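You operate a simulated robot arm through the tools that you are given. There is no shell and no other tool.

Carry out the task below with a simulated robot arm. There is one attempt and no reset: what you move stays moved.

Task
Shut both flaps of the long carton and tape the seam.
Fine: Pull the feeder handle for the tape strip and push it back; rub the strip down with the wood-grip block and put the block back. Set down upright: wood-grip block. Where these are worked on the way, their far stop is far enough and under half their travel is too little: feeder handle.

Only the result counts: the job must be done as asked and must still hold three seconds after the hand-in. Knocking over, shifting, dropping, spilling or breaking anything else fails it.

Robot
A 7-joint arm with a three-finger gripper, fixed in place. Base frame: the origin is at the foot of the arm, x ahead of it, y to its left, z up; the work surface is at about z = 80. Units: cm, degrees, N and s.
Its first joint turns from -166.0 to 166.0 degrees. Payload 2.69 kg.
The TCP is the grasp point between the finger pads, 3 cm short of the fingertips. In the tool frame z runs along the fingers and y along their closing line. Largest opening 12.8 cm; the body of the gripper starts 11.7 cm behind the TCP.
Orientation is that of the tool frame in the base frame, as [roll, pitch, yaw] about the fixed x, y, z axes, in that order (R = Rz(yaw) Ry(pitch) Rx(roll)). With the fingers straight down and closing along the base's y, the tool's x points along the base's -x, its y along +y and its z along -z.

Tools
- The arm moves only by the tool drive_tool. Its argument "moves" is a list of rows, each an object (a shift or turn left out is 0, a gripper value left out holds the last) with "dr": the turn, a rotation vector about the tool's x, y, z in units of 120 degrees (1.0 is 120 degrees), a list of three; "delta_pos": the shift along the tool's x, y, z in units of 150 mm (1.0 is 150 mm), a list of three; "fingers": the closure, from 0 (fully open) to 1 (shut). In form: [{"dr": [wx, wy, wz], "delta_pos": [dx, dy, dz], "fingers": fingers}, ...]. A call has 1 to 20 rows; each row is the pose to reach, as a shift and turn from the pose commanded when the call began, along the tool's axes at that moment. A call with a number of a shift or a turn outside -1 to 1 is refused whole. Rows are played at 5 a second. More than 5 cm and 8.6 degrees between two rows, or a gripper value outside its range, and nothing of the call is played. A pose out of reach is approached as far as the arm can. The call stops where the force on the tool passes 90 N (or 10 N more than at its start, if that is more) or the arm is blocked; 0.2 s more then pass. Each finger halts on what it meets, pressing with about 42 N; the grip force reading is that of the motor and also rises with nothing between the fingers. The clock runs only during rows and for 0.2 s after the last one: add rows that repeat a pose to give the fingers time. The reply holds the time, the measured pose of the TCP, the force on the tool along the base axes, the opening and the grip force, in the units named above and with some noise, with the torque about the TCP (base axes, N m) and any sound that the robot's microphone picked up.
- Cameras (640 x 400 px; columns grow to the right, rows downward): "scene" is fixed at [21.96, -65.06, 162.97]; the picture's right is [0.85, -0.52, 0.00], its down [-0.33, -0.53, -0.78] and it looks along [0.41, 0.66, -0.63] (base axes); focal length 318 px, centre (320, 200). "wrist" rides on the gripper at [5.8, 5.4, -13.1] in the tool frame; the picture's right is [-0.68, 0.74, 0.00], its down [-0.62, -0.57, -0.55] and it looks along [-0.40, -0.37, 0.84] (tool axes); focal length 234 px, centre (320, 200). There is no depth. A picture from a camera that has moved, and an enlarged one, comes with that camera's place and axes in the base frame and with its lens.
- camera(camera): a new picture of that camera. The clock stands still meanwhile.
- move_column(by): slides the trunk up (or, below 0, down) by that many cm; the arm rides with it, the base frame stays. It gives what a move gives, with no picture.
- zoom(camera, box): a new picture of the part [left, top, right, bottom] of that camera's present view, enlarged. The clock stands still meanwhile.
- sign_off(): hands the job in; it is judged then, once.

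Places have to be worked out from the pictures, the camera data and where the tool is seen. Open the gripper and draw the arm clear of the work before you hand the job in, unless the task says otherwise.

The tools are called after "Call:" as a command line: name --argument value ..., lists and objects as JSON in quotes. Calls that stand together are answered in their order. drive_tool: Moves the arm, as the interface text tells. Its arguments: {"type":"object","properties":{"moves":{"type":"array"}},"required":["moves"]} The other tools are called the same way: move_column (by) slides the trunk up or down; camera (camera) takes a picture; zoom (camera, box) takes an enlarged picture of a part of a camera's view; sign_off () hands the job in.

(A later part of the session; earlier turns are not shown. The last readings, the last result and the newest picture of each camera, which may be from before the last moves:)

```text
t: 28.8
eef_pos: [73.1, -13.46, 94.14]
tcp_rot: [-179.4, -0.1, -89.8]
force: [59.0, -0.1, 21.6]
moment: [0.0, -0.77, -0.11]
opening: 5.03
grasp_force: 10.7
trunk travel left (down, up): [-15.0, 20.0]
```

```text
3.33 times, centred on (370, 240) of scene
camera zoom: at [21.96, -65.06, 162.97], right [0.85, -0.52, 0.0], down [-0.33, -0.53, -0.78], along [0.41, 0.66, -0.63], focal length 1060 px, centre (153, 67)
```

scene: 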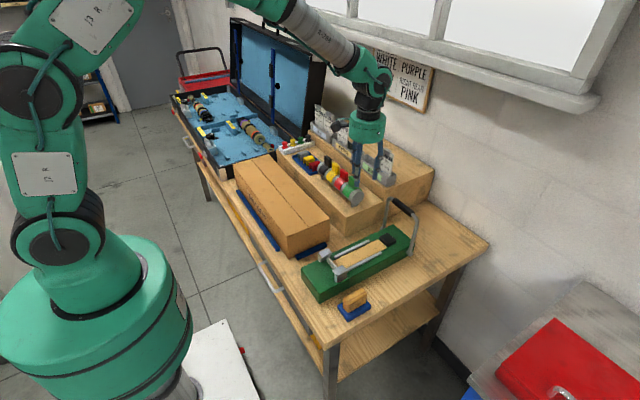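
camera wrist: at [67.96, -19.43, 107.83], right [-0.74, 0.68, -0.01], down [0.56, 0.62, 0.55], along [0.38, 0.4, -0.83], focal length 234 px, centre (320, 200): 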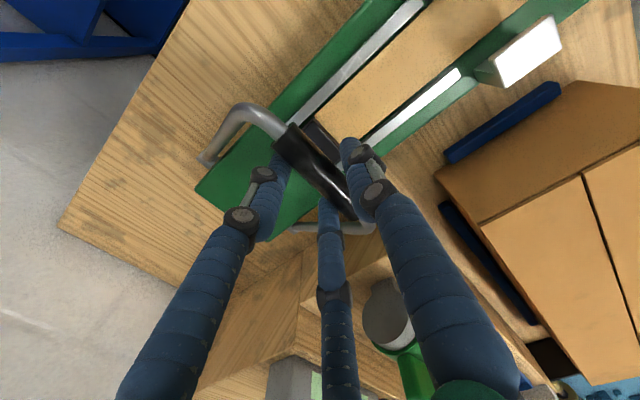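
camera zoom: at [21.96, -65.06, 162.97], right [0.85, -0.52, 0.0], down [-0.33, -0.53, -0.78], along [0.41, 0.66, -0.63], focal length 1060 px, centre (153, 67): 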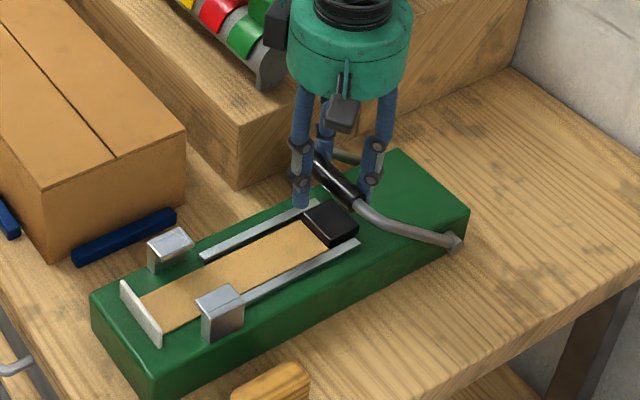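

59 N with no more travel: that is the far stop. Now I push the handle back along the same arc to upright.

Call:
drive_tool --moves '[{"delta_pos": [0, -0.067, -0.042], "fingers": 0.71}, {"delta_pos": [0, -0.16, -0.142], "fingers": 0.71}, {"delta_pos": [0, -0.233, -0.2], "fingers": 0.71}, {"delta_pos": [0, -0.313, -0.242], "fingers": 0.71}, {"delta_pos": [0, -0.4, -0.282], "fingers": 0.71}, {"delta_pos": [0, -0.48, -0.315], "fingers": 0.71}, {"delta_pos": [0, -0.567, -0.335], "fingers": 0.71}, {"delta_pos": [0, -0.647, -0.335], "fingers": 0.71}, {"delta_pos": [0, -0.727, -0.33], "fingers": 0.71}, {"delta_pos": [0, -0.793, -0.315], "fingers": 0.71}, {"delta_pos": [0, -0.827, -0.31], "fingers": 0.71}]'

Call:
zoom --camera "scene" --box '[290, 150, 440, 300]'

Call:
camera --camera "wrist"

```text
t: 31.2
eef_pos: [84.9, -13.2, 98.51]
tcp_rot: [-180.0, 0.0, -89.9]
force: [1.9, -0.8, -0.5]
moment: [0.01, -0.04, -0.07]
opening: 3.7
grasp_force: 0.2
trunk travel left (down, up): [-15.0, 20.0]
```

```text
2.67 times, centred on (365, 225) of scene
camera zoom: at [21.96, -65.06, 162.97], right [0.85, -0.52, 0.0], down [-0.33, -0.53, -0.78], along [0.41, 0.66, -0.63], focal length 848 px, centre (200, 133)
```

zoom: 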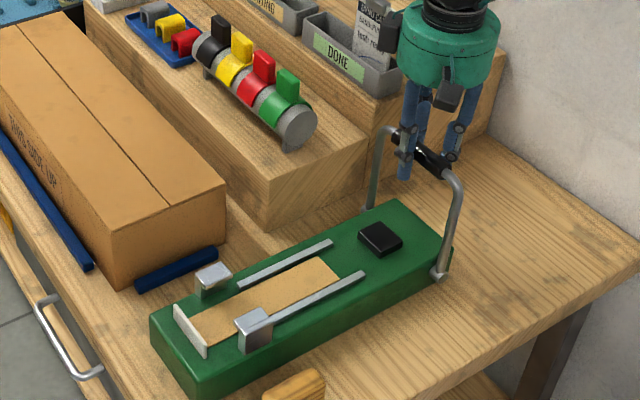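

```text
taken
camera wrist: at [79.52, -19.45, 111.73], right [-0.74, 0.68, 0.0], down [0.56, 0.62, 0.55], along [0.37, 0.4, -0.84], focal length 234 px, centre (320, 200)
```

wrist: 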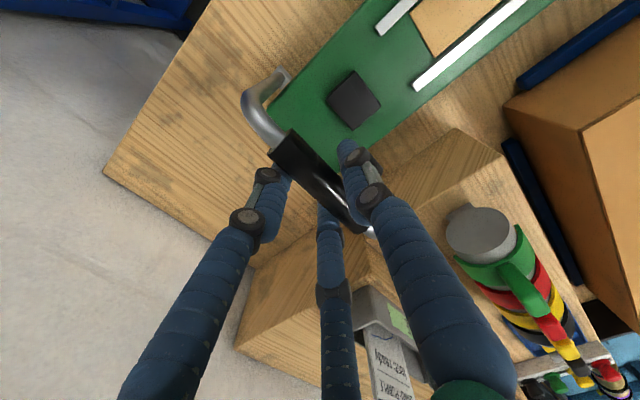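

The black slider went home and the strip stayed forward, so it's fed; its pale upright tab stands past the posts. I nudge the handle another 0.5 cm to be sure that it's against its home stop.

Call:
drive_tool --moves '[{"delta_pos": [0, -0.02, 0], "fingers": 0.71}, {"delta_pos": [0, -0.04, 0], "fingers": 0.71}, {"delta_pos": [0, -0.04, 0], "fingers": 0.71}]'

Call:
zoom --camera "scene" --box '[370, 190, 430, 250]'

Call:
zoom --camera "scene" --box '[310, 230, 380, 290]'

```text
t: 32.0
eef_pos: [85.42, -13.25, 98.53]
tcp_rot: [179.9, 0.0, -90.0]
force: [-1.0, -1.0, -1.6]
moment: [-0.02, -0.01, -0.01]
opening: 3.83
grasp_force: 0.5
trunk travel left (down, up): [-15.0, 20.0]
```

```text
6.67 times, centred on (400, 220) of scene
camera zoom: at [21.96, -65.06, 162.97], right [0.85, -0.52, 0.0], down [-0.33, -0.53, -0.78], along [0.41, 0.66, -0.63], focal length 2120 px, centre (-213, 67)
```

zoom: 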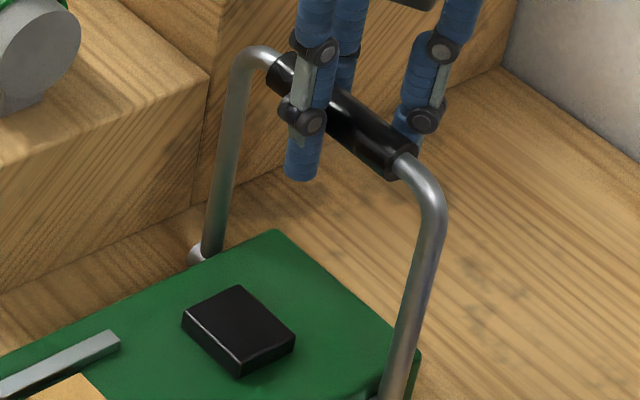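

```text
6.67 times, centred on (345, 260) of scene
camera zoom: at [21.96, -65.06, 162.97], right [0.85, -0.52, 0.0], down [-0.33, -0.53, -0.78], along [0.41, 0.66, -0.63], focal length 2120 px, centre (153, -200)
```

zoom: 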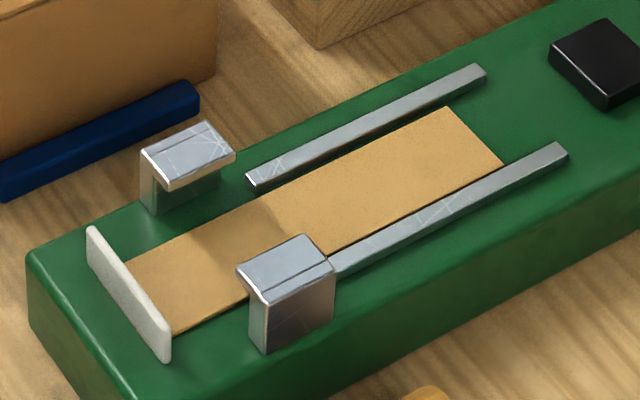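

The handle is back exactly where it started in the picture. I open the fingers and lift straight off the bar.

Call:
drive_tool --moves '[{"delta_pos": [0, 0.02, 0], "fingers": 0.5}, {"delta_pos": [0, 0.04, 0], "fingers": 0.5}, {"delta_pos": [0, 0.04, -0.2], "fingers": 0.5}, {"delta_pos": [0, 0.04, -0.5], "fingers": 0.5}, {"delta_pos": [0, 0.04, -0.8], "fingers": 0.5}]'

Call:
drive_tool --moves '[{"delta_pos": [0, 0.3, 0], "fingers": 0.5}, {"delta_pos": [0, 0.6, 0], "fingers": 0.5}, {"delta_pos": [0, 0.9, 0], "fingers": 0.5}, {"delta_pos": [0, 1.0, 0], "fingers": 0.5}]'

Call:
drive_tool --moves '[{"delta_pos": [0, 0.3, 0], "fingers": 0.5}, {"delta_pos": [0, 0.6, 0], "fingers": 0.5}, {"delta_pos": [0, 0.9, 0], "fingers": 0.5}, {"delta_pos": [0, 1.0, 0], "fingers": 0.5}]'

Call:
camera --camera "wrist"

Call:
zoom --camera "scene" --box '[270, 150, 440, 310]'

```text
t: 33.2
eef_pos: [84.48, -13.51, 110.65]
tcp_rot: [-180.0, 0.0, -89.9]
force: [-0.6, 0.4, 0.2]
moment: [-0.03, -0.01, 0.0]
opening: 6.38
grasp_force: 0.0
trunk travel left (down, up): [-15.0, 20.0]
```

```text
t: 34.2
eef_pos: [69.69, -13.37, 110.65]
tcp_rot: [-180.0, 0.0, -89.9]
force: [-0.9, -1.6, 0.6]
moment: [-0.01, 0.01, 0.01]
opening: 6.42
grasp_force: 0.0
trunk travel left (down, up): [-15.0, 20.0]
```

```text
t: 35.2
eef_pos: [54.78, -13.29, 110.61]
tcp_rot: [180.0, 0.0, -90.1]
force: [-0.3, -0.7, -0.6]
moment: [-0.02, -0.02, -0.02]
opening: 6.41
grasp_force: 0.0
trunk travel left (down, up): [-15.0, 20.0]
```

```text
taken
camera wrist: at [49.35, -19.41, 123.81], right [-0.74, 0.68, 0.0], down [0.56, 0.62, 0.55], along [0.37, 0.4, -0.84], focal length 234 px, centre (320, 200)
```

wrist: 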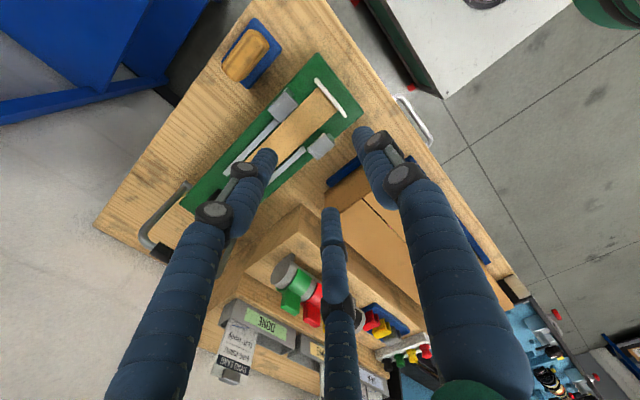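

```text
2.50 times, centred on (355, 230) of scene
camera zoom: at [21.96, -65.06, 162.97], right [0.85, -0.52, 0.0], down [-0.33, -0.53, -0.78], along [0.41, 0.66, -0.63], focal length 795 px, centre (232, 125)
```

zoom: 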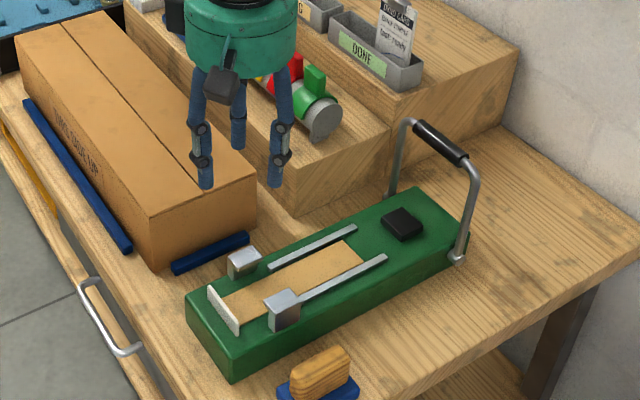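

The tab shows near (332,98) in the wrist view. I zoom in to localise it precisely before descending.

Call:
zoom --camera "wrist" --box '[220, 20, 400, 180]'

Call:
zoom --camera "scene" --box '[305, 240, 365, 295]'

```text
2.50 times, centred on (310, 100) of wrist
camera zoom: at [49.35, -19.41, 123.81], right [-0.74, 0.68, 0.0], down [0.56, 0.62, 0.55], along [0.37, 0.4, -0.84], focal length 585 px, centre (345, 450)
```

zoom: 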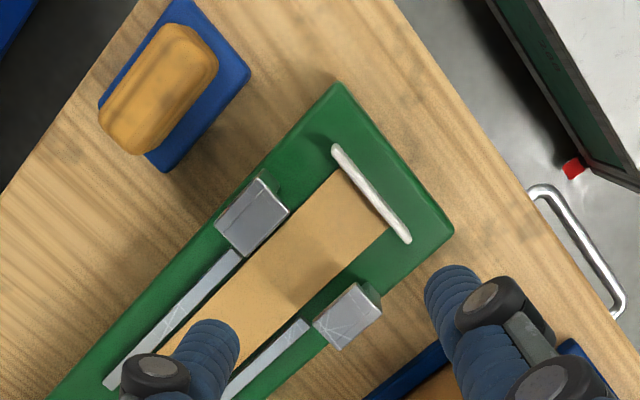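

```text
7.27 times, centred on (335, 268) of scene
camera zoom: at [21.96, -65.06, 162.97], right [0.85, -0.52, 0.0], down [-0.33, -0.53, -0.78], along [0.41, 0.66, -0.63], focal length 2313 px, centre (211, -291)
```

zoom: 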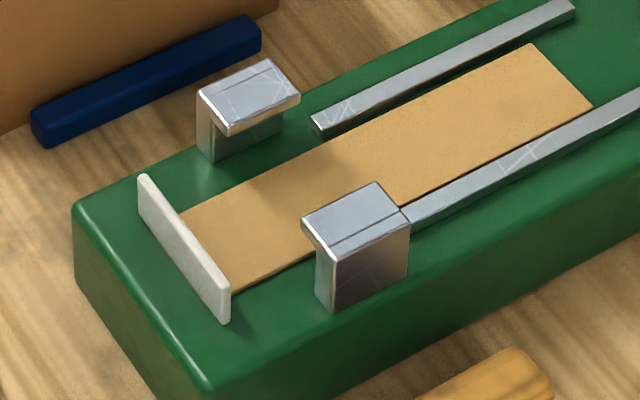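

Tab located at about (52.55, y −17.2…−10.2), top z≈86.3, roughly 1.6 cm tall. I narrow the fingers to ~3.8 cm, align over it and descend partway.

Call:
drive_tool --moves '[{"delta_pos": [0.01, 0.08, 0.1], "fingers": 0.7}, {"delta_pos": [0.02, 0.15, 0.3], "fingers": 0.7}, {"delta_pos": [0.02, 0.15, 0.55], "fingers": 0.7}, {"delta_pos": [0.02, 0.15, 0.8], "fingers": 0.7}, {"delta_pos": [0.02, 0.15, 1.0], "fingers": 0.7}, {"delta_pos": [0.02, 0.15, 1.0], "fingers": 0.7}]'

Call:
camera --camera "wrist"

Call:
zoom --camera "scene" --box '[290, 190, 390, 300]'

```text
t: 36.6
eef_pos: [52.6, -13.82, 95.81]
tcp_rot: [180.0, 0.1, -89.9]
force: [-0.9, 0.3, -0.1]
moment: [-0.01, 0.0, 0.01]
opening: 3.85
grasp_force: 0.0
trunk travel left (down, up): [-15.0, 20.0]
```

```text
taken
camera wrist: at [47.22, -19.76, 108.91], right [-0.74, 0.68, 0.0], down [0.56, 0.62, 0.55], along [0.37, 0.4, -0.84], focal length 234 px, centre (320, 200)
```

wrist: 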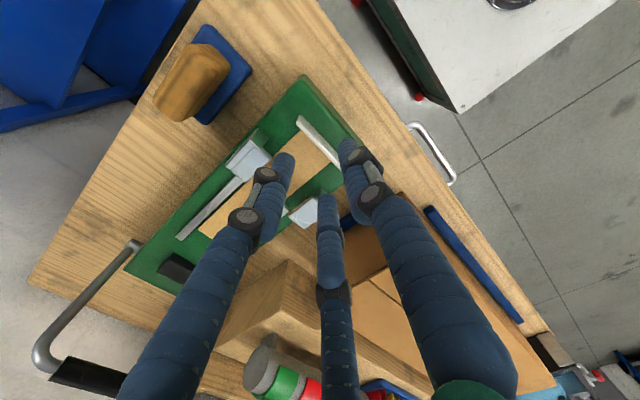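

```text
3.64 times, centred on (340, 245) of scene
camera zoom: at [21.96, -65.06, 162.97], right [0.85, -0.52, 0.0], down [-0.33, -0.53, -0.78], along [0.41, 0.66, -0.63], focal length 1156 px, centre (247, 36)
```

zoom: 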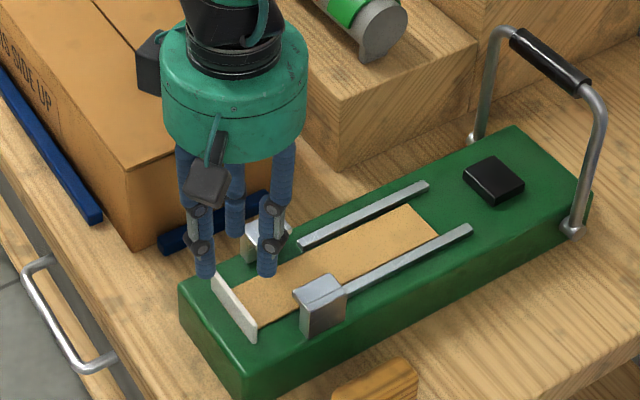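

Projection of the tab matches its picture position between the fingers. I lower in small steps so the tips end just above the feeder bed.

Call:
drive_tool --moves '[{"delta_pos": [-0.013, 0, 0.2], "fingers": 0.7}, {"delta_pos": [-0.013, 0, 0.35], "fingers": 0.7}, {"delta_pos": [-0.013, 0, 0.43], "fingers": 0.7}, {"delta_pos": [-0.013, 0, 0.48], "fingers": 0.7}, {"delta_pos": [-0.013, 0, 0.51], "fingers": 0.7}, {"delta_pos": [-0.013, 0, 0.51], "fingers": 0.7}]'

Call:
camera --camera "wrist"

Call:
zoom --camera "scene" --box '[290, 220, 390, 300]'

```text
t: 38.0
eef_pos: [52.76, -13.5, 88.66]
tcp_rot: [-179.6, 0.0, -89.9]
force: [-0.1, -0.6, 64.0]
moment: [-0.34, -0.85, -0.14]
opening: 4.13
grasp_force: 18.5
trunk travel left (down, up): [-15.0, 20.0]
```

```text
taken
camera wrist: at [47.28, -19.54, 101.64], right [-0.74, 0.68, -0.01], down [0.56, 0.62, 0.55], along [0.38, 0.4, -0.83], focal length 234 px, centre (320, 200)
```

wrist: 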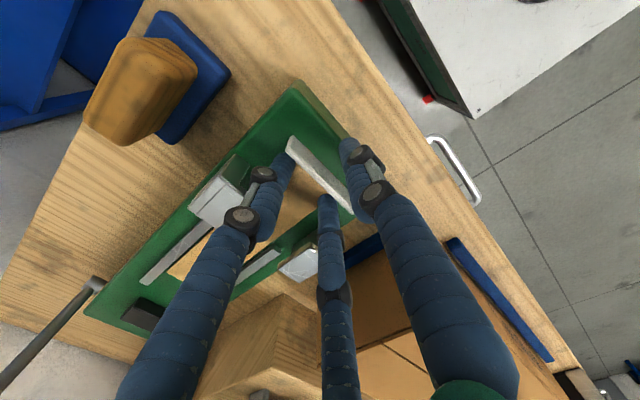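

```text
5.00 times, centred on (340, 260) of scene
camera zoom: at [21.96, -65.06, 162.97], right [0.85, -0.52, 0.0], down [-0.33, -0.53, -0.78], along [0.41, 0.66, -0.63], focal length 1590 px, centre (220, -100)
```

zoom: 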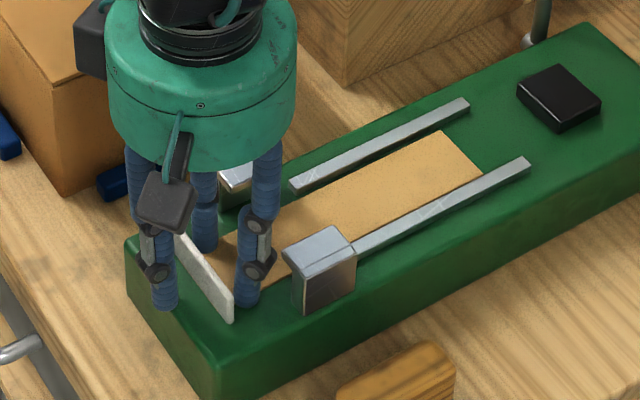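

The tips touched the bed (64 N) at TCP z≈88.66. I back up to about z=88.9, then close on the tab.

Call:
drive_tool --moves '[{"delta_pos": [0, 0, -0.03], "fingers": 0.7}, {"delta_pos": [0, 0, -0.05], "fingers": 0.7}, {"delta_pos": [0, 0, -0.05], "fingers": 0.85}, {"delta_pos": [0, 0, -0.05], "fingers": 1.0}, {"delta_pos": [0, 0, -0.05], "fingers": 1.0}, {"delta_pos": [0, 0, -0.05], "fingers": 1.0}]'

Call:
camera --camera "wrist"

Call:
zoom --camera "scene" --box '[290, 220, 390, 300]'

```text
t: 39.4
eef_pos: [52.38, -13.46, 88.7]
tcp_rot: [180.0, 0.0, -89.9]
force: [0.0, -0.3, 0.0]
moment: [0.03, -0.03, 0.03]
opening: 0.77
grasp_force: 35.7
trunk travel left (down, up): [-15.0, 20.0]
```

```text
taken
camera wrist: at [47.07, -19.52, 101.98], right [-0.74, 0.68, 0.0], down [0.57, 0.62, 0.55], along [0.37, 0.4, -0.84], focal length 234 px, centre (320, 200)
```

wrist: 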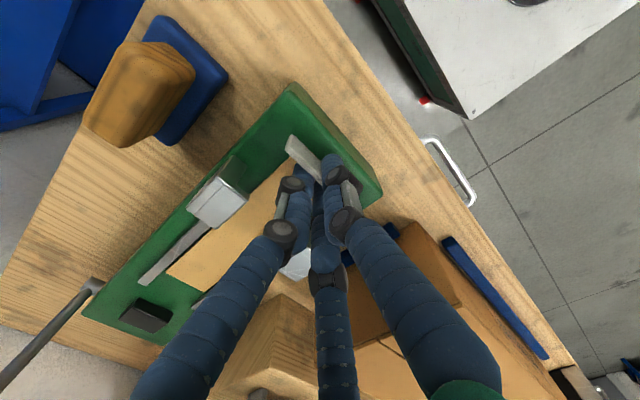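

```text
5.00 times, centred on (340, 260) of scene
camera zoom: at [21.96, -65.06, 162.97], right [0.85, -0.52, 0.0], down [-0.33, -0.53, -0.78], along [0.41, 0.66, -0.63], focal length 1590 px, centre (220, -100)
```

zoom: 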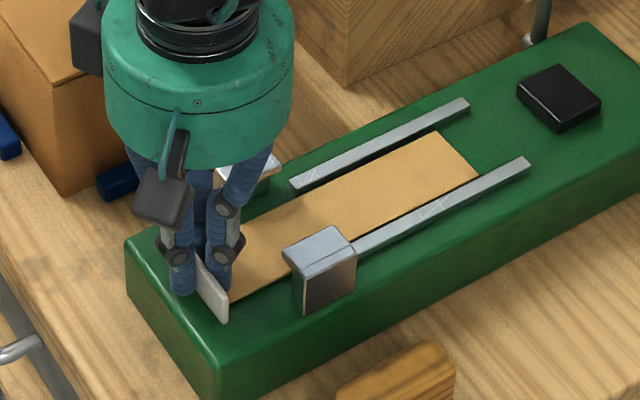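

Gripped with a 0.77 cm opening, so the tab is held. I lift slowly 2 cm and check that the strip comes along.

Call:
drive_tool --moves '[{"delta_pos": [0, 0, -0.03], "fingers": 1.0}, {"delta_pos": [0, 0, -0.07], "fingers": 1.0}, {"delta_pos": [0, 0, -0.13], "fingers": 1.0}, {"delta_pos": [0, 0, -0.2], "fingers": 1.0}]'

Call:
zoom --camera "scene" --box '[290, 200, 410, 300]'

Call:
camera --camera "wrist"

```text
t: 40.4
eef_pos: [52.54, -13.58, 91.8]
tcp_rot: [180.0, 0.1, -89.8]
force: [0.5, 0.6, 0.0]
moment: [-0.01, 0.03, 0.02]
opening: 0.73
grasp_force: 35.3
trunk travel left (down, up): [-15.0, 20.0]
```

```text
4.00 times, centred on (350, 250) of scene
camera zoom: at [21.96, -65.06, 162.97], right [0.85, -0.52, 0.0], down [-0.33, -0.53, -0.78], along [0.41, 0.66, -0.63], focal length 1272 px, centre (200, 0)
```

zoom: 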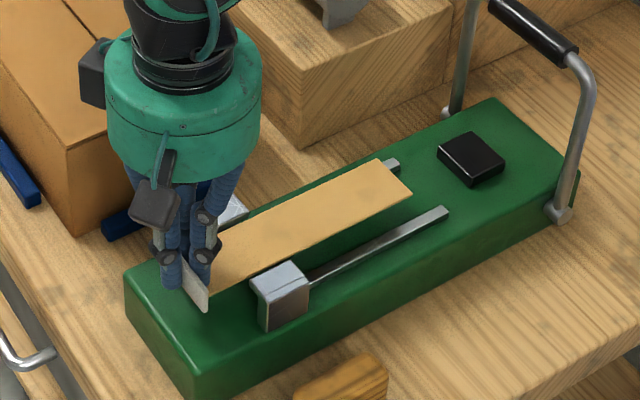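

```text
taken
camera wrist: at [47.17, -19.53, 104.95], right [-0.74, 0.68, 0.0], down [0.57, 0.62, 0.55], along [0.37, 0.4, -0.84], focal length 234 px, centre (320, 200)
```

wrist: 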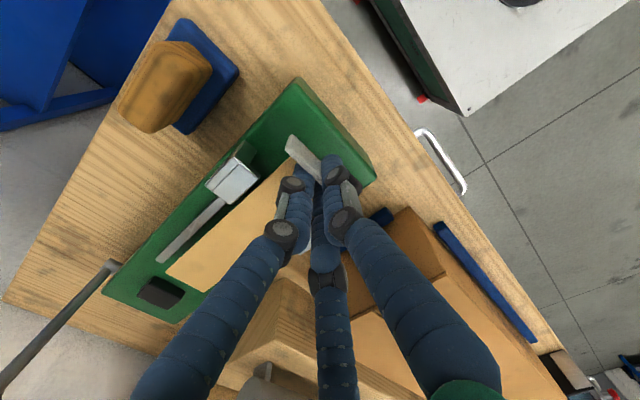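

The strip came up rigid and level. I raise it well clear, then turn the hand back by 90° so that the strip lies along y.

Call:
drive_tool --moves '[{"delta_pos": [0, 0, -0.2], "fingers": 1.0}, {"delta_pos": [0, 0, -0.45], "fingers": 1.0}, {"delta_pos": [0, 0, -0.7], "fingers": 1.0}, {"delta_pos": [0, 0, -0.95], "fingers": 1.0}]'

Call:
drive_tool --moves '[{"dr": [0, 0, 0.05], "fingers": 1.0}, {"dr": [0, 0, 0.11], "fingers": 1.0}, {"dr": [0, 0, 0.18], "fingers": 1.0}, {"dr": [0, 0, 0.25], "fingers": 1.0}, {"dr": [0, 0, 0.32], "fingers": 1.0}, {"dr": [0, 0, 0.39], "fingers": 1.0}, {"dr": [0, 0, 0.46], "fingers": 1.0}, {"dr": [0, 0, 0.53], "fingers": 1.0}, {"dr": [0, 0, 0.6], "fingers": 1.0}, {"dr": [0, 0, 0.66], "fingers": 1.0}, {"dr": [0, 0, 0.71], "fingers": 1.0}, {"dr": [0, 0, 0.75], "fingers": 1.0}]'

Call:
camera --camera "scene"

Call:
camera --camera "wrist"

```text
t: 41.4
eef_pos: [52.43, -12.91, 105.86]
tcp_rot: [179.9, 0.0, -90.1]
force: [-0.1, 0.3, 0.0]
moment: [0.0, 0.06, 0.03]
opening: 0.69
grasp_force: 35.3
trunk travel left (down, up): [-15.0, 20.0]
```

```text
t: 44.0
eef_pos: [52.67, -13.37, 105.99]
tcp_rot: [-180.0, 0.0, 179.9]
force: [0.1, 0.1, -1.0]
moment: [-0.01, 0.02, 0.02]
opening: 0.7
grasp_force: 35.0
trunk travel left (down, up): [-15.0, 20.0]
```

```text
taken
```

scene: 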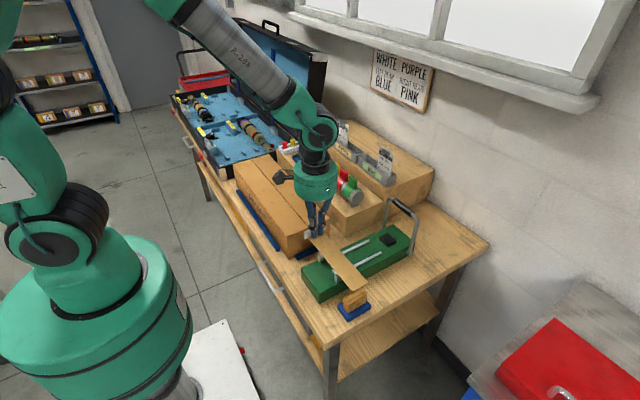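

```text
taken
camera wrist: at [46.76, -8.29, 119.13], right [0.68, 0.74, 0.0], down [0.62, -0.57, 0.55], along [0.4, -0.37, -0.84], focal length 234 px, centre (320, 200)
```

wrist: 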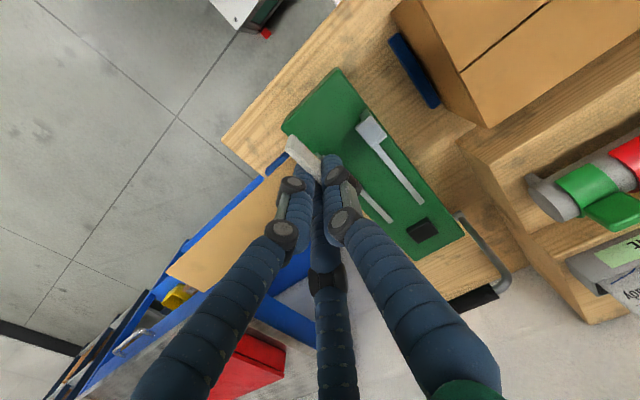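

The strip now points along −y from the tab. I carry it over the carton, TCP to about (58.5, 32) at z=106.

Call:
drive_tool --moves '[{"delta_pos": [-0.1, 0.2, 0], "fingers": 1.0}, {"delta_pos": [-0.2, 0.4, 0], "fingers": 1.0}, {"delta_pos": [-0.3, 0.6, 0], "fingers": 1.0}, {"delta_pos": [-0.39, 0.8, 0], "fingers": 1.0}, {"delta_pos": [-0.39, 1.0, 0], "fingers": 1.0}]'

Call:
drive_tool --moves '[{"delta_pos": [0, 0.2, 0], "fingers": 1.0}, {"delta_pos": [0, 0.45, 0], "fingers": 1.0}, {"delta_pos": [0, 0.7, 0], "fingers": 1.0}, {"delta_pos": [0, 0.9, 0], "fingers": 1.0}, {"delta_pos": [0, 1.0, 0], "fingers": 1.0}]'

Call:
drive_tool --moves '[{"delta_pos": [0, 0.2, 0], "fingers": 1.0}, {"delta_pos": [0, 0.45, 0], "fingers": 1.0}, {"delta_pos": [0, 0.7, 0], "fingers": 1.0}, {"delta_pos": [0, 0.9, 0], "fingers": 1.0}, {"delta_pos": [0, 1.0, 0], "fingers": 1.0}]'

Call:
camera --camera "scene"

Call:
zoom --camera "scene" --box '[220, 130, 350, 260]'

Call:
camera --camera "wrist"

```text
t: 45.2
eef_pos: [58.41, 1.67, 105.95]
tcp_rot: [179.9, -0.1, 180.0]
force: [0.6, -0.1, 0.2]
moment: [0.04, 0.03, 0.0]
opening: 0.7
grasp_force: 35.0
trunk travel left (down, up): [-15.0, 20.0]
```

```text
t: 46.4
eef_pos: [58.18, 16.78, 106.01]
tcp_rot: [180.0, 0.0, -179.9]
force: [0.6, -1.0, -0.3]
moment: [0.0, -0.02, 0.0]
opening: 0.69
grasp_force: 35.5
trunk travel left (down, up): [-15.0, 20.0]
```

```text
t: 47.6
eef_pos: [58.46, 31.38, 106.09]
tcp_rot: [180.0, 0.1, -179.9]
force: [1.3, 0.6, -0.1]
moment: [0.01, 0.02, -0.03]
opening: 0.7
grasp_force: 34.9
trunk travel left (down, up): [-15.0, 20.0]
```

```text
taken
```

scene: 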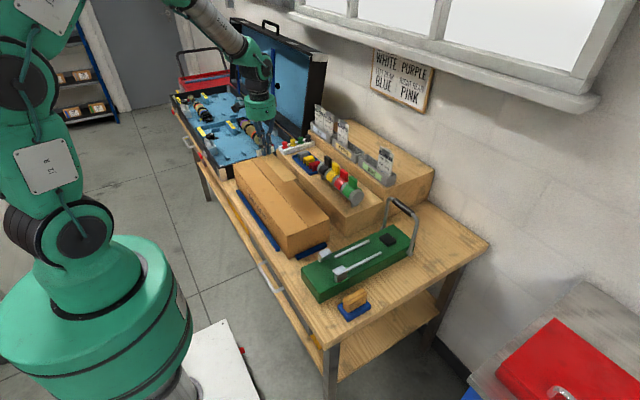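

```text
3.08 times, centred on (285, 195) of scene
camera zoom: at [21.96, -65.06, 162.97], right [0.85, -0.52, 0.0], down [-0.33, -0.53, -0.78], along [0.41, 0.66, -0.63], focal length 978 px, centre (428, 215)
```

zoom: 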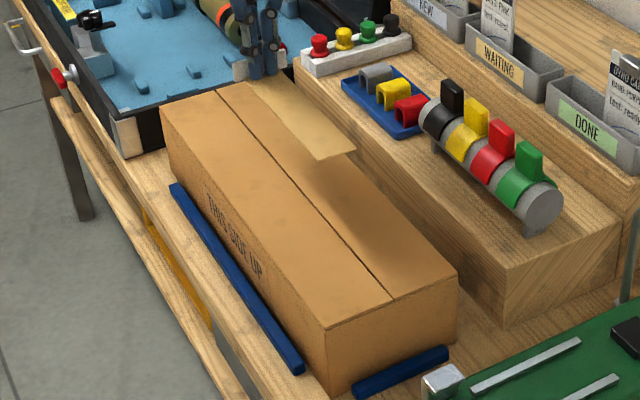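

```text
taken
camera wrist: at [52.58, 36.69, 119.25], right [0.68, 0.74, 0.0], down [0.62, -0.56, 0.55], along [0.4, -0.37, -0.84], focal length 234 px, centre (320, 200)
```

wrist: 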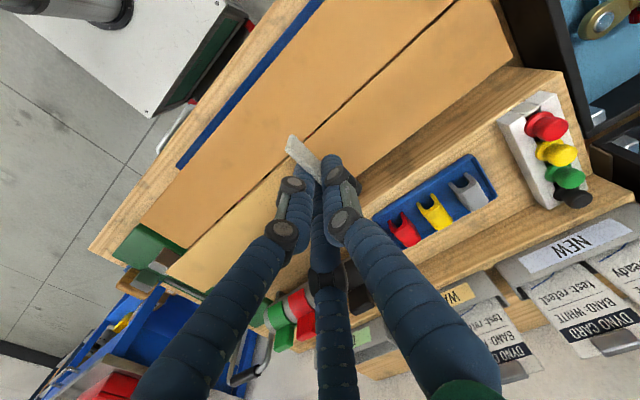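

The seam measures x≈58.6, y 0.6–50.4. I shift so the 20 cm strip centres on it (TCP y≈35.4) and descend to a few cm above the flaps.

Call:
drive_tool --moves '[{"delta_pos": [-0.016, 0.15, 0.1], "fingers": 1.0}, {"delta_pos": [-0.016, 0.267, 0.25], "fingers": 1.0}, {"delta_pos": [-0.016, 0.267, 0.4], "fingers": 1.0}, {"delta_pos": [-0.016, 0.267, 0.55], "fingers": 1.0}, {"delta_pos": [-0.016, 0.267, 0.67], "fingers": 1.0}, {"delta_pos": [-0.016, 0.267, 0.67], "fingers": 1.0}]'

Call:
zoom --camera "scene" --box '[220, 130, 350, 260]'

Call:
camera --camera "wrist"

```text
t: 49.0
eef_pos: [58.71, 35.7, 95.96]
tcp_rot: [-180.0, 0.0, -179.9]
force: [0.0, -0.1, 0.2]
moment: [-0.02, 0.0, 0.0]
opening: 0.69
grasp_force: 35.1
trunk travel left (down, up): [-15.0, 20.0]
```

```text
3.08 times, centred on (285, 195) of scene
camera zoom: at [21.96, -65.06, 162.97], right [0.85, -0.52, 0.0], down [-0.33, -0.53, -0.78], along [0.41, 0.66, -0.63], focal length 978 px, centre (428, 215)
```

zoom: 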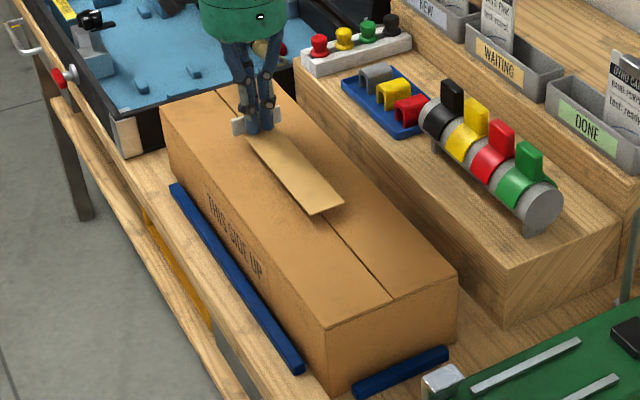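

```text
taken
camera wrist: at [52.79, 40.83, 109.03], right [0.68, 0.74, 0.0], down [0.62, -0.56, 0.55], along [0.4, -0.37, -0.84], focal length 234 px, centre (320, 200)
```

wrist: 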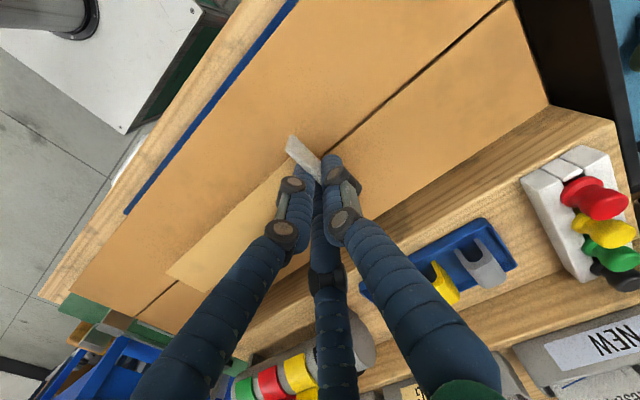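

The strip's far end computes to about (58.4, 15.2), so it straddles the seam and is centred lengthwise. I lower gently onto the flaps.

Call:
drive_tool --moves '[{"delta_pos": [0, 0, 0.05], "fingers": 1.0}, {"delta_pos": [0, 0, 0.09], "fingers": 1.0}, {"delta_pos": [0, 0, 0.12], "fingers": 1.0}, {"delta_pos": [0, 0, 0.135], "fingers": 1.0}, {"delta_pos": [0, 0, 0.15], "fingers": 1.0}, {"delta_pos": [0, 0, 0.15], "fingers": 1.0}]'

Call:
zoom --camera "scene" --box '[230, 140, 330, 230]'

Call:
camera --camera "wrist"

```text
t: 50.4
eef_pos: [58.59, 35.63, 94.05]
tcp_rot: [179.8, 0.3, 179.9]
force: [-8.7, -2.9, 44.5]
moment: [0.01, 0.37, -0.03]
opening: 0.66
grasp_force: 34.5
trunk travel left (down, up): [-15.0, 20.0]
```

```text
4.44 times, centred on (280, 185) of scene
camera zoom: at [21.96, -65.06, 162.97], right [0.85, -0.52, 0.0], down [-0.33, -0.53, -0.78], along [0.41, 0.66, -0.63], focal length 1413 px, centre (498, 267)
```

zoom: 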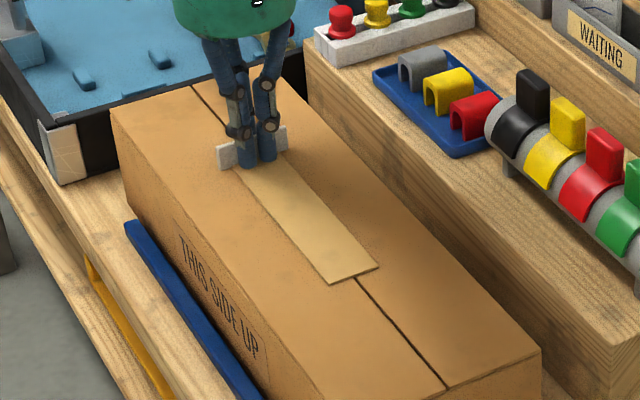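

```text
taken
camera wrist: at [52.67, 40.75, 107.11], right [0.68, 0.74, 0.01], down [0.61, -0.57, 0.55], along [0.41, -0.37, -0.84], focal length 234 px, centre (320, 200)
```

wrist: 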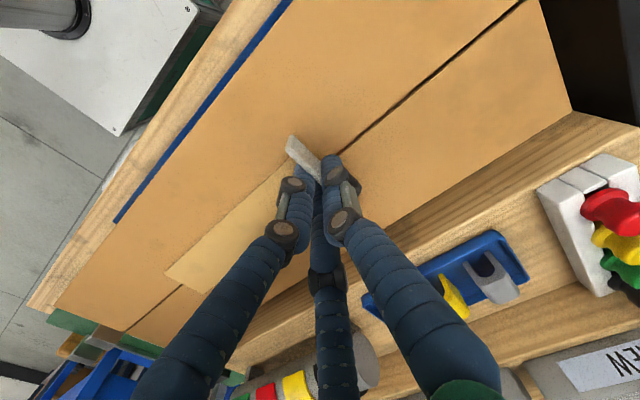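

The strip is down on the seam with 44 N. I relax the pressing force to near zero before opening, so that the fingers don't drag the strip.

Call:
drive_tool --moves '[{"delta_pos": [0, 0, 0], "fingers": 1.0}, {"delta_pos": [0, 0, -0.01], "fingers": 1.0}, {"delta_pos": [0, 0, -0.02], "fingers": 1.0}, {"delta_pos": [0, 0, -0.02], "fingers": 1.0}]'

```text
t: 51.4
eef_pos: [58.55, 35.6, 93.92]
tcp_rot: [179.9, 0.0, -180.0]
force: [3.9, 15.2, 19.7]
moment: [0.28, -0.25, 0.04]
opening: 0.61
grasp_force: 34.9
trunk travel left (down, up): [-15.0, 20.0]
```

Still 20 N down and 15 N along y. I ease up a little more, then open the fingers narrowly.

Call:
drive_tool --moves '[{"delta_pos": [0, 0, -0.01], "fingers": 1.0}, {"delta_pos": [0, 0, -0.015], "fingers": 1.0}, {"delta_pos": [0, 0, -0.015], "fingers": 1.0}]'

```text
t: 52.2
eef_pos: [58.52, 35.47, 93.98]
tcp_rot: [180.0, -0.1, -180.0]
force: [3.2, 9.0, 2.6]
moment: [0.11, -0.18, 0.05]
opening: 0.65
grasp_force: 34.9
trunk travel left (down, up): [-15.0, 20.0]
```

Vertical force is now about 3 N. I open the fingers to ~3 cm in steps.

Call:
drive_tool --moves '[{"delta_pos": [0, 0, 0], "fingers": 0.92}, {"delta_pos": [0, 0, -0.005], "fingers": 0.84}, {"delta_pos": [0, 0, -0.01], "fingers": 0.76}, {"delta_pos": [0, 0, -0.01], "fingers": 0.76}]'

Call:
zoom --camera "scene" --box '[230, 140, 330, 230]'

Call:
camera --camera "wrist"

```text
t: 53.2
eef_pos: [58.54, 35.52, 94.17]
tcp_rot: [-180.0, -0.1, -179.9]
force: [1.7, 1.0, 2.9]
moment: [0.0, -0.01, -0.01]
opening: 3.11
grasp_force: 0.0
trunk travel left (down, up): [-15.0, 20.0]
```

```text
4.44 times, centred on (280, 185) of scene
camera zoom: at [21.96, -65.06, 162.97], right [0.85, -0.52, 0.0], down [-0.33, -0.53, -0.78], along [0.41, 0.66, -0.63], focal length 1413 px, centre (498, 267)
```

zoom: 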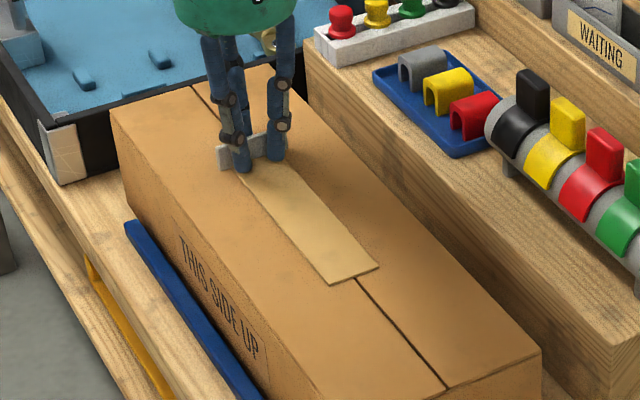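

```text
taken
camera wrist: at [52.73, 40.68, 107.4], right [0.68, 0.74, 0.0], down [0.62, -0.56, 0.55], along [0.4, -0.37, -0.84], focal length 234 px, centre (320, 200)
```

wrist: 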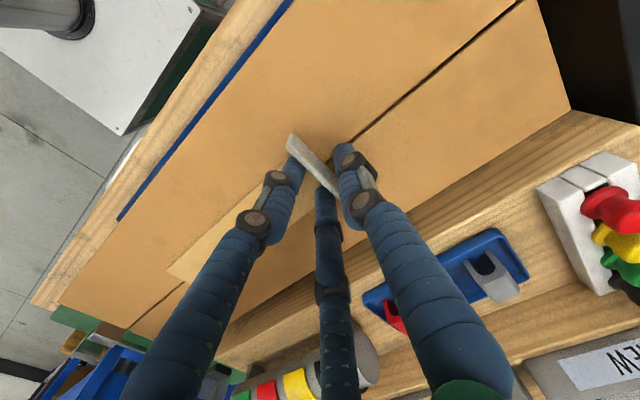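

The strip stays in place with the tab between the open fingers. I lift straight up and inspect it.

Call:
drive_tool --moves '[{"delta_pos": [0, 0, -0.1], "fingers": 0.74}, {"delta_pos": [0, 0, -0.25], "fingers": 0.74}, {"delta_pos": [0, 0, -0.5], "fingers": 0.74}, {"delta_pos": [0, 0, -0.75], "fingers": 0.74}, {"delta_pos": [0, 0, -1.0], "fingers": 0.74}]'

Call:
zoom --camera "scene" --box '[220, 130, 350, 260]'

Call:
zoom --camera "wrist" --box '[60, 0, 480, 320]'

```text
t: 54.4
eef_pos: [58.73, 35.67, 109.32]
tcp_rot: [-180.0, 0.0, -179.9]
force: [0.2, 0.1, 0.3]
moment: [-0.01, 0.01, -0.01]
opening: 3.34
grasp_force: 0.1
trunk travel left (down, up): [-15.0, 20.0]
```

```text
3.08 times, centred on (285, 195) of scene
camera zoom: at [21.96, -65.06, 162.97], right [0.85, -0.52, 0.0], down [-0.33, -0.53, -0.78], along [0.41, 0.66, -0.63], focal length 978 px, centre (428, 215)
```

zoom: 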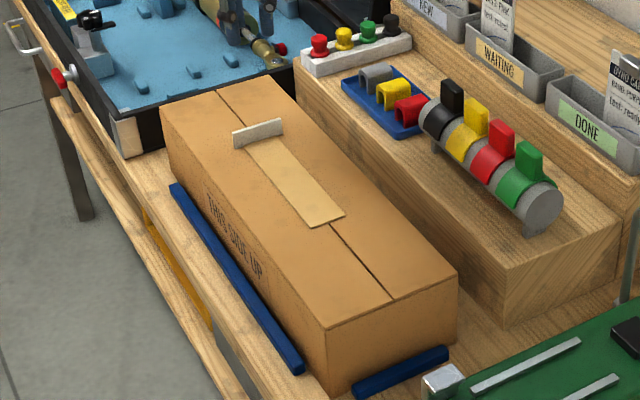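

```text
1.25 times, centred on (270, 160) of wrist
camera zoom: at [52.85, 40.89, 122.57], right [0.68, 0.74, 0.0], down [0.62, -0.56, 0.55], along [0.4, -0.37, -0.84], focal length 293 px, centre (382, 250)
```

zoom: 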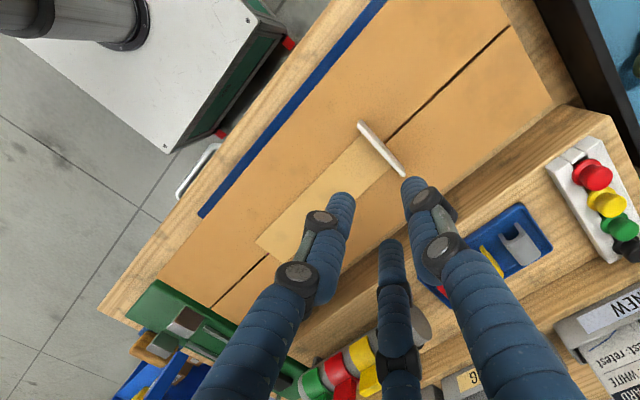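

The strip is seated on the seam with its tab at the +y end. Next I move over to the wood-grip block near (58,-25.5).

Call:
drive_tool --moves '[{"delta_pos": [0, -0.25, 0], "fingers": 0.6}, {"delta_pos": [0, -0.5, 0], "fingers": 0.6}, {"delta_pos": [0, -0.75, 0], "fingers": 0.6}, {"delta_pos": [0, -1.0, 0], "fingers": 0.6}]'

Call:
drive_tool --moves '[{"delta_pos": [0, -0.25, 0], "fingers": 0.6}, {"delta_pos": [0, -0.5, 0], "fingers": 0.6}, {"delta_pos": [0, -0.75, 0], "fingers": 0.6}, {"delta_pos": [0, -1.0, 0], "fingers": 0.6}]'

Call:
drive_tool --moves '[{"delta_pos": [0, -0.25, 0], "fingers": 0.6}, {"delta_pos": [0, -0.5, 0], "fingers": 0.6}, {"delta_pos": [0, -0.75, 0], "fingers": 0.6}, {"delta_pos": [0, -1.0, 0], "fingers": 0.6}]'

Call:
camera --camera "wrist"

Call:
zoom --camera "scene" --box '[320, 270, 390, 330]'

```text
t: 55.4
eef_pos: [58.7, 20.74, 109.6]
tcp_rot: [-179.9, 0.1, -179.8]
force: [-0.3, 0.1, -0.4]
moment: [-0.02, 0.01, 0.01]
opening: 5.13
grasp_force: 0.0
trunk travel left (down, up): [-15.0, 20.0]
```

```text
t: 56.4
eef_pos: [58.57, 5.64, 109.34]
tcp_rot: [-179.9, 0.0, -180.0]
force: [0.5, 0.8, -0.1]
moment: [-0.04, 0.0, -0.01]
opening: 5.11
grasp_force: 0.0
trunk travel left (down, up): [-15.0, 20.0]
```

```text
t: 57.4
eef_pos: [58.68, -9.38, 109.43]
tcp_rot: [-180.0, 0.0, -179.9]
force: [0.1, 0.9, 0.6]
moment: [-0.01, 0.02, -0.03]
opening: 5.16
grasp_force: 0.0
trunk travel left (down, up): [-15.0, 20.0]
```

```text
taken
camera wrist: at [52.78, -4.35, 122.51], right [0.68, 0.74, 0.0], down [0.62, -0.56, 0.55], along [0.4, -0.37, -0.84], focal length 234 px, centre (320, 200)
```

wrist: 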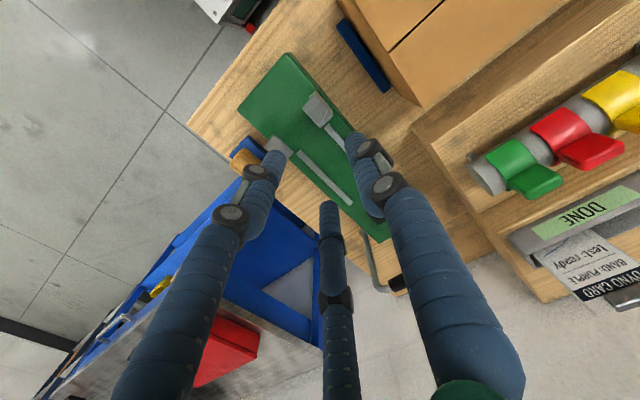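

```text
6.67 times, centred on (355, 300) of scene
camera zoom: at [21.96, -65.06, 162.97], right [0.85, -0.52, 0.0], down [-0.33, -0.53, -0.78], along [0.41, 0.66, -0.63], focal length 2120 px, centre (87, -467)
```

zoom: 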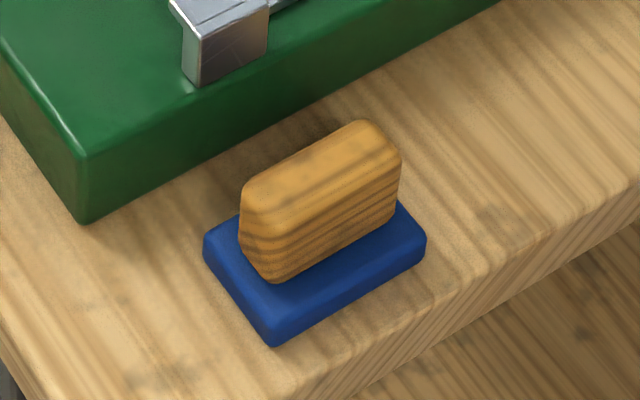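

The block's sole spans about x 54–62, y −28.2…−23.4 with the wood grip centred near (58.2, −25.5), top z≈86, 2.6 cm thick along y. I move above it and look from the wrist camera.

Call:
drive_tool --moves '[{"delta_pos": [0.01, -0.25, 0], "fingers": 0.6}, {"delta_pos": [0.02, -0.5, 0], "fingers": 0.6}, {"delta_pos": [0.03, -0.75, 0], "fingers": 0.6}, {"delta_pos": [0.03, -1.0, 0], "fingers": 0.6}]'

Call:
drive_tool --moves '[{"delta_pos": [0, -0.075, 0.15], "fingers": 0.6}, {"delta_pos": [0, -0.075, 0.4], "fingers": 0.6}, {"delta_pos": [0, -0.075, 0.6], "fingers": 0.6}, {"delta_pos": [0, -0.075, 0.8], "fingers": 0.6}]'

Call:
camera --camera "wrist"

Call:
zoom --camera "scene" --box '[310, 220, 410, 330]'

```text
t: 58.4
eef_pos: [58.15, -24.35, 109.63]
tcp_rot: [-180.0, 0.1, -179.9]
force: [-0.1, 0.2, 0.0]
moment: [-0.03, -0.03, -0.01]
opening: 5.11
grasp_force: 0.0
trunk travel left (down, up): [-15.0, 20.0]
```

```text
t: 59.4
eef_pos: [58.17, -25.7, 97.38]
tcp_rot: [180.0, 0.0, 180.0]
force: [0.3, -0.2, 0.9]
moment: [0.02, 0.0, -0.03]
opening: 5.13
grasp_force: 0.0
trunk travel left (down, up): [-15.0, 20.0]
```

```text
taken
camera wrist: at [52.31, -20.47, 110.5], right [0.68, 0.74, 0.0], down [0.62, -0.56, 0.55], along [0.4, -0.37, -0.84], focal length 234 px, centre (320, 200)
```

wrist: 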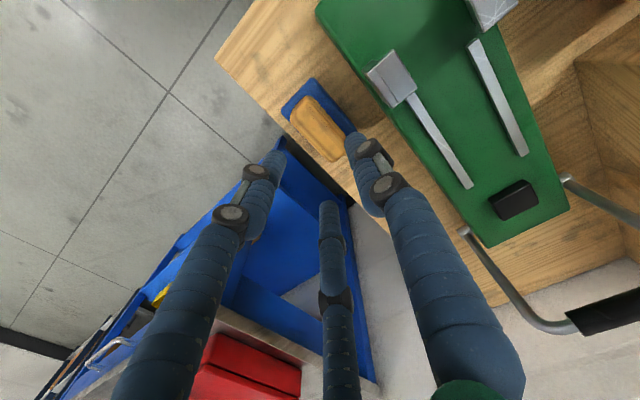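

```text
3.64 times, centred on (360, 275) of scene
camera zoom: at [21.96, -65.06, 162.97], right [0.85, -0.52, 0.0], down [-0.33, -0.53, -0.78], along [0.41, 0.66, -0.63], focal length 1156 px, centre (174, -73)
```

zoom: 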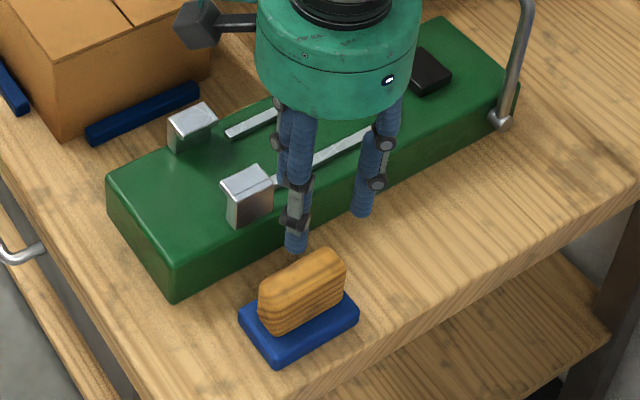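

The grip lies roughly under the fingers; I zoom in on it for a more exact x before descending.

Call:
zoom --camera "wrist" --box '[260, 60, 400, 200]'

```text
2.86 times, centred on (330, 130) of wrist
camera zoom: at [52.31, -20.47, 110.5], right [0.68, 0.74, 0.0], down [0.62, -0.56, 0.55], along [0.4, -0.37, -0.84], focal length 669 px, centre (291, 400)
```

zoom: 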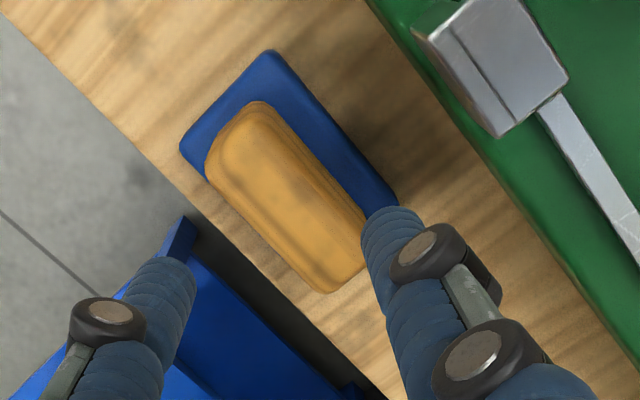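

Wrist view puts the block centre at about (57.75, −25.6). I nudge and descend to TCP z≈85.2, with fingers open 5 cm around the grip.

Call:
drive_tool --moves '[{"delta_pos": [0.023, 0.005, 0.2], "fingers": 0.6}, {"delta_pos": [0.023, 0.005, 0.4], "fingers": 0.6}, {"delta_pos": [0.023, 0.005, 0.6], "fingers": 0.6}, {"delta_pos": [0.023, 0.005, 0.72], "fingers": 0.6}, {"delta_pos": [0.023, 0.005, 0.8], "fingers": 0.6}, {"delta_pos": [0.023, 0.005, 0.8], "fingers": 0.6}]'

Call:
camera --camera "wrist"

Call:
zoom --camera "scene" --box '[310, 240, 410, 330]'

```text
t: 60.3
eef_pos: [58.21, -25.55, 89.09]
tcp_rot: [-179.7, 0.7, 180.0]
force: [-31.1, -0.9, 41.4]
moment: [-0.52, 2.33, -0.54]
opening: 8.19
grasp_force: 19.9
trunk travel left (down, up): [-15.0, 20.0]
stopped in row 4: the force on the tool passed its limit at 113 N (the readings are from after the stop); the commanded pose is now the measured one
```

```text
taken
camera wrist: at [52.22, -20.33, 102.14], right [0.68, 0.74, 0.0], down [0.61, -0.56, 0.56], along [0.41, -0.38, -0.83], focal length 234 px, centre (320, 200)
```

wrist: 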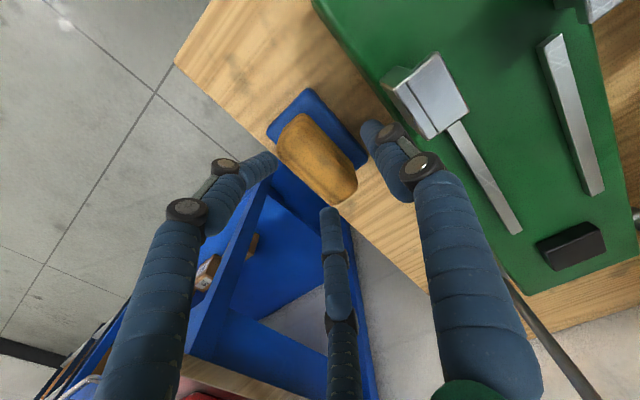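

```text
4.44 times, centred on (360, 285) of scene
camera zoom: at [21.96, -65.06, 162.97], right [0.85, -0.52, 0.0], down [-0.33, -0.53, -0.78], along [0.41, 0.66, -0.63], focal length 1413 px, centre (142, -178)
```

zoom: 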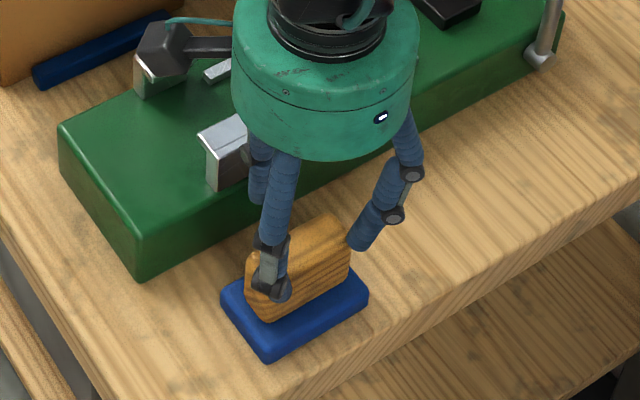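

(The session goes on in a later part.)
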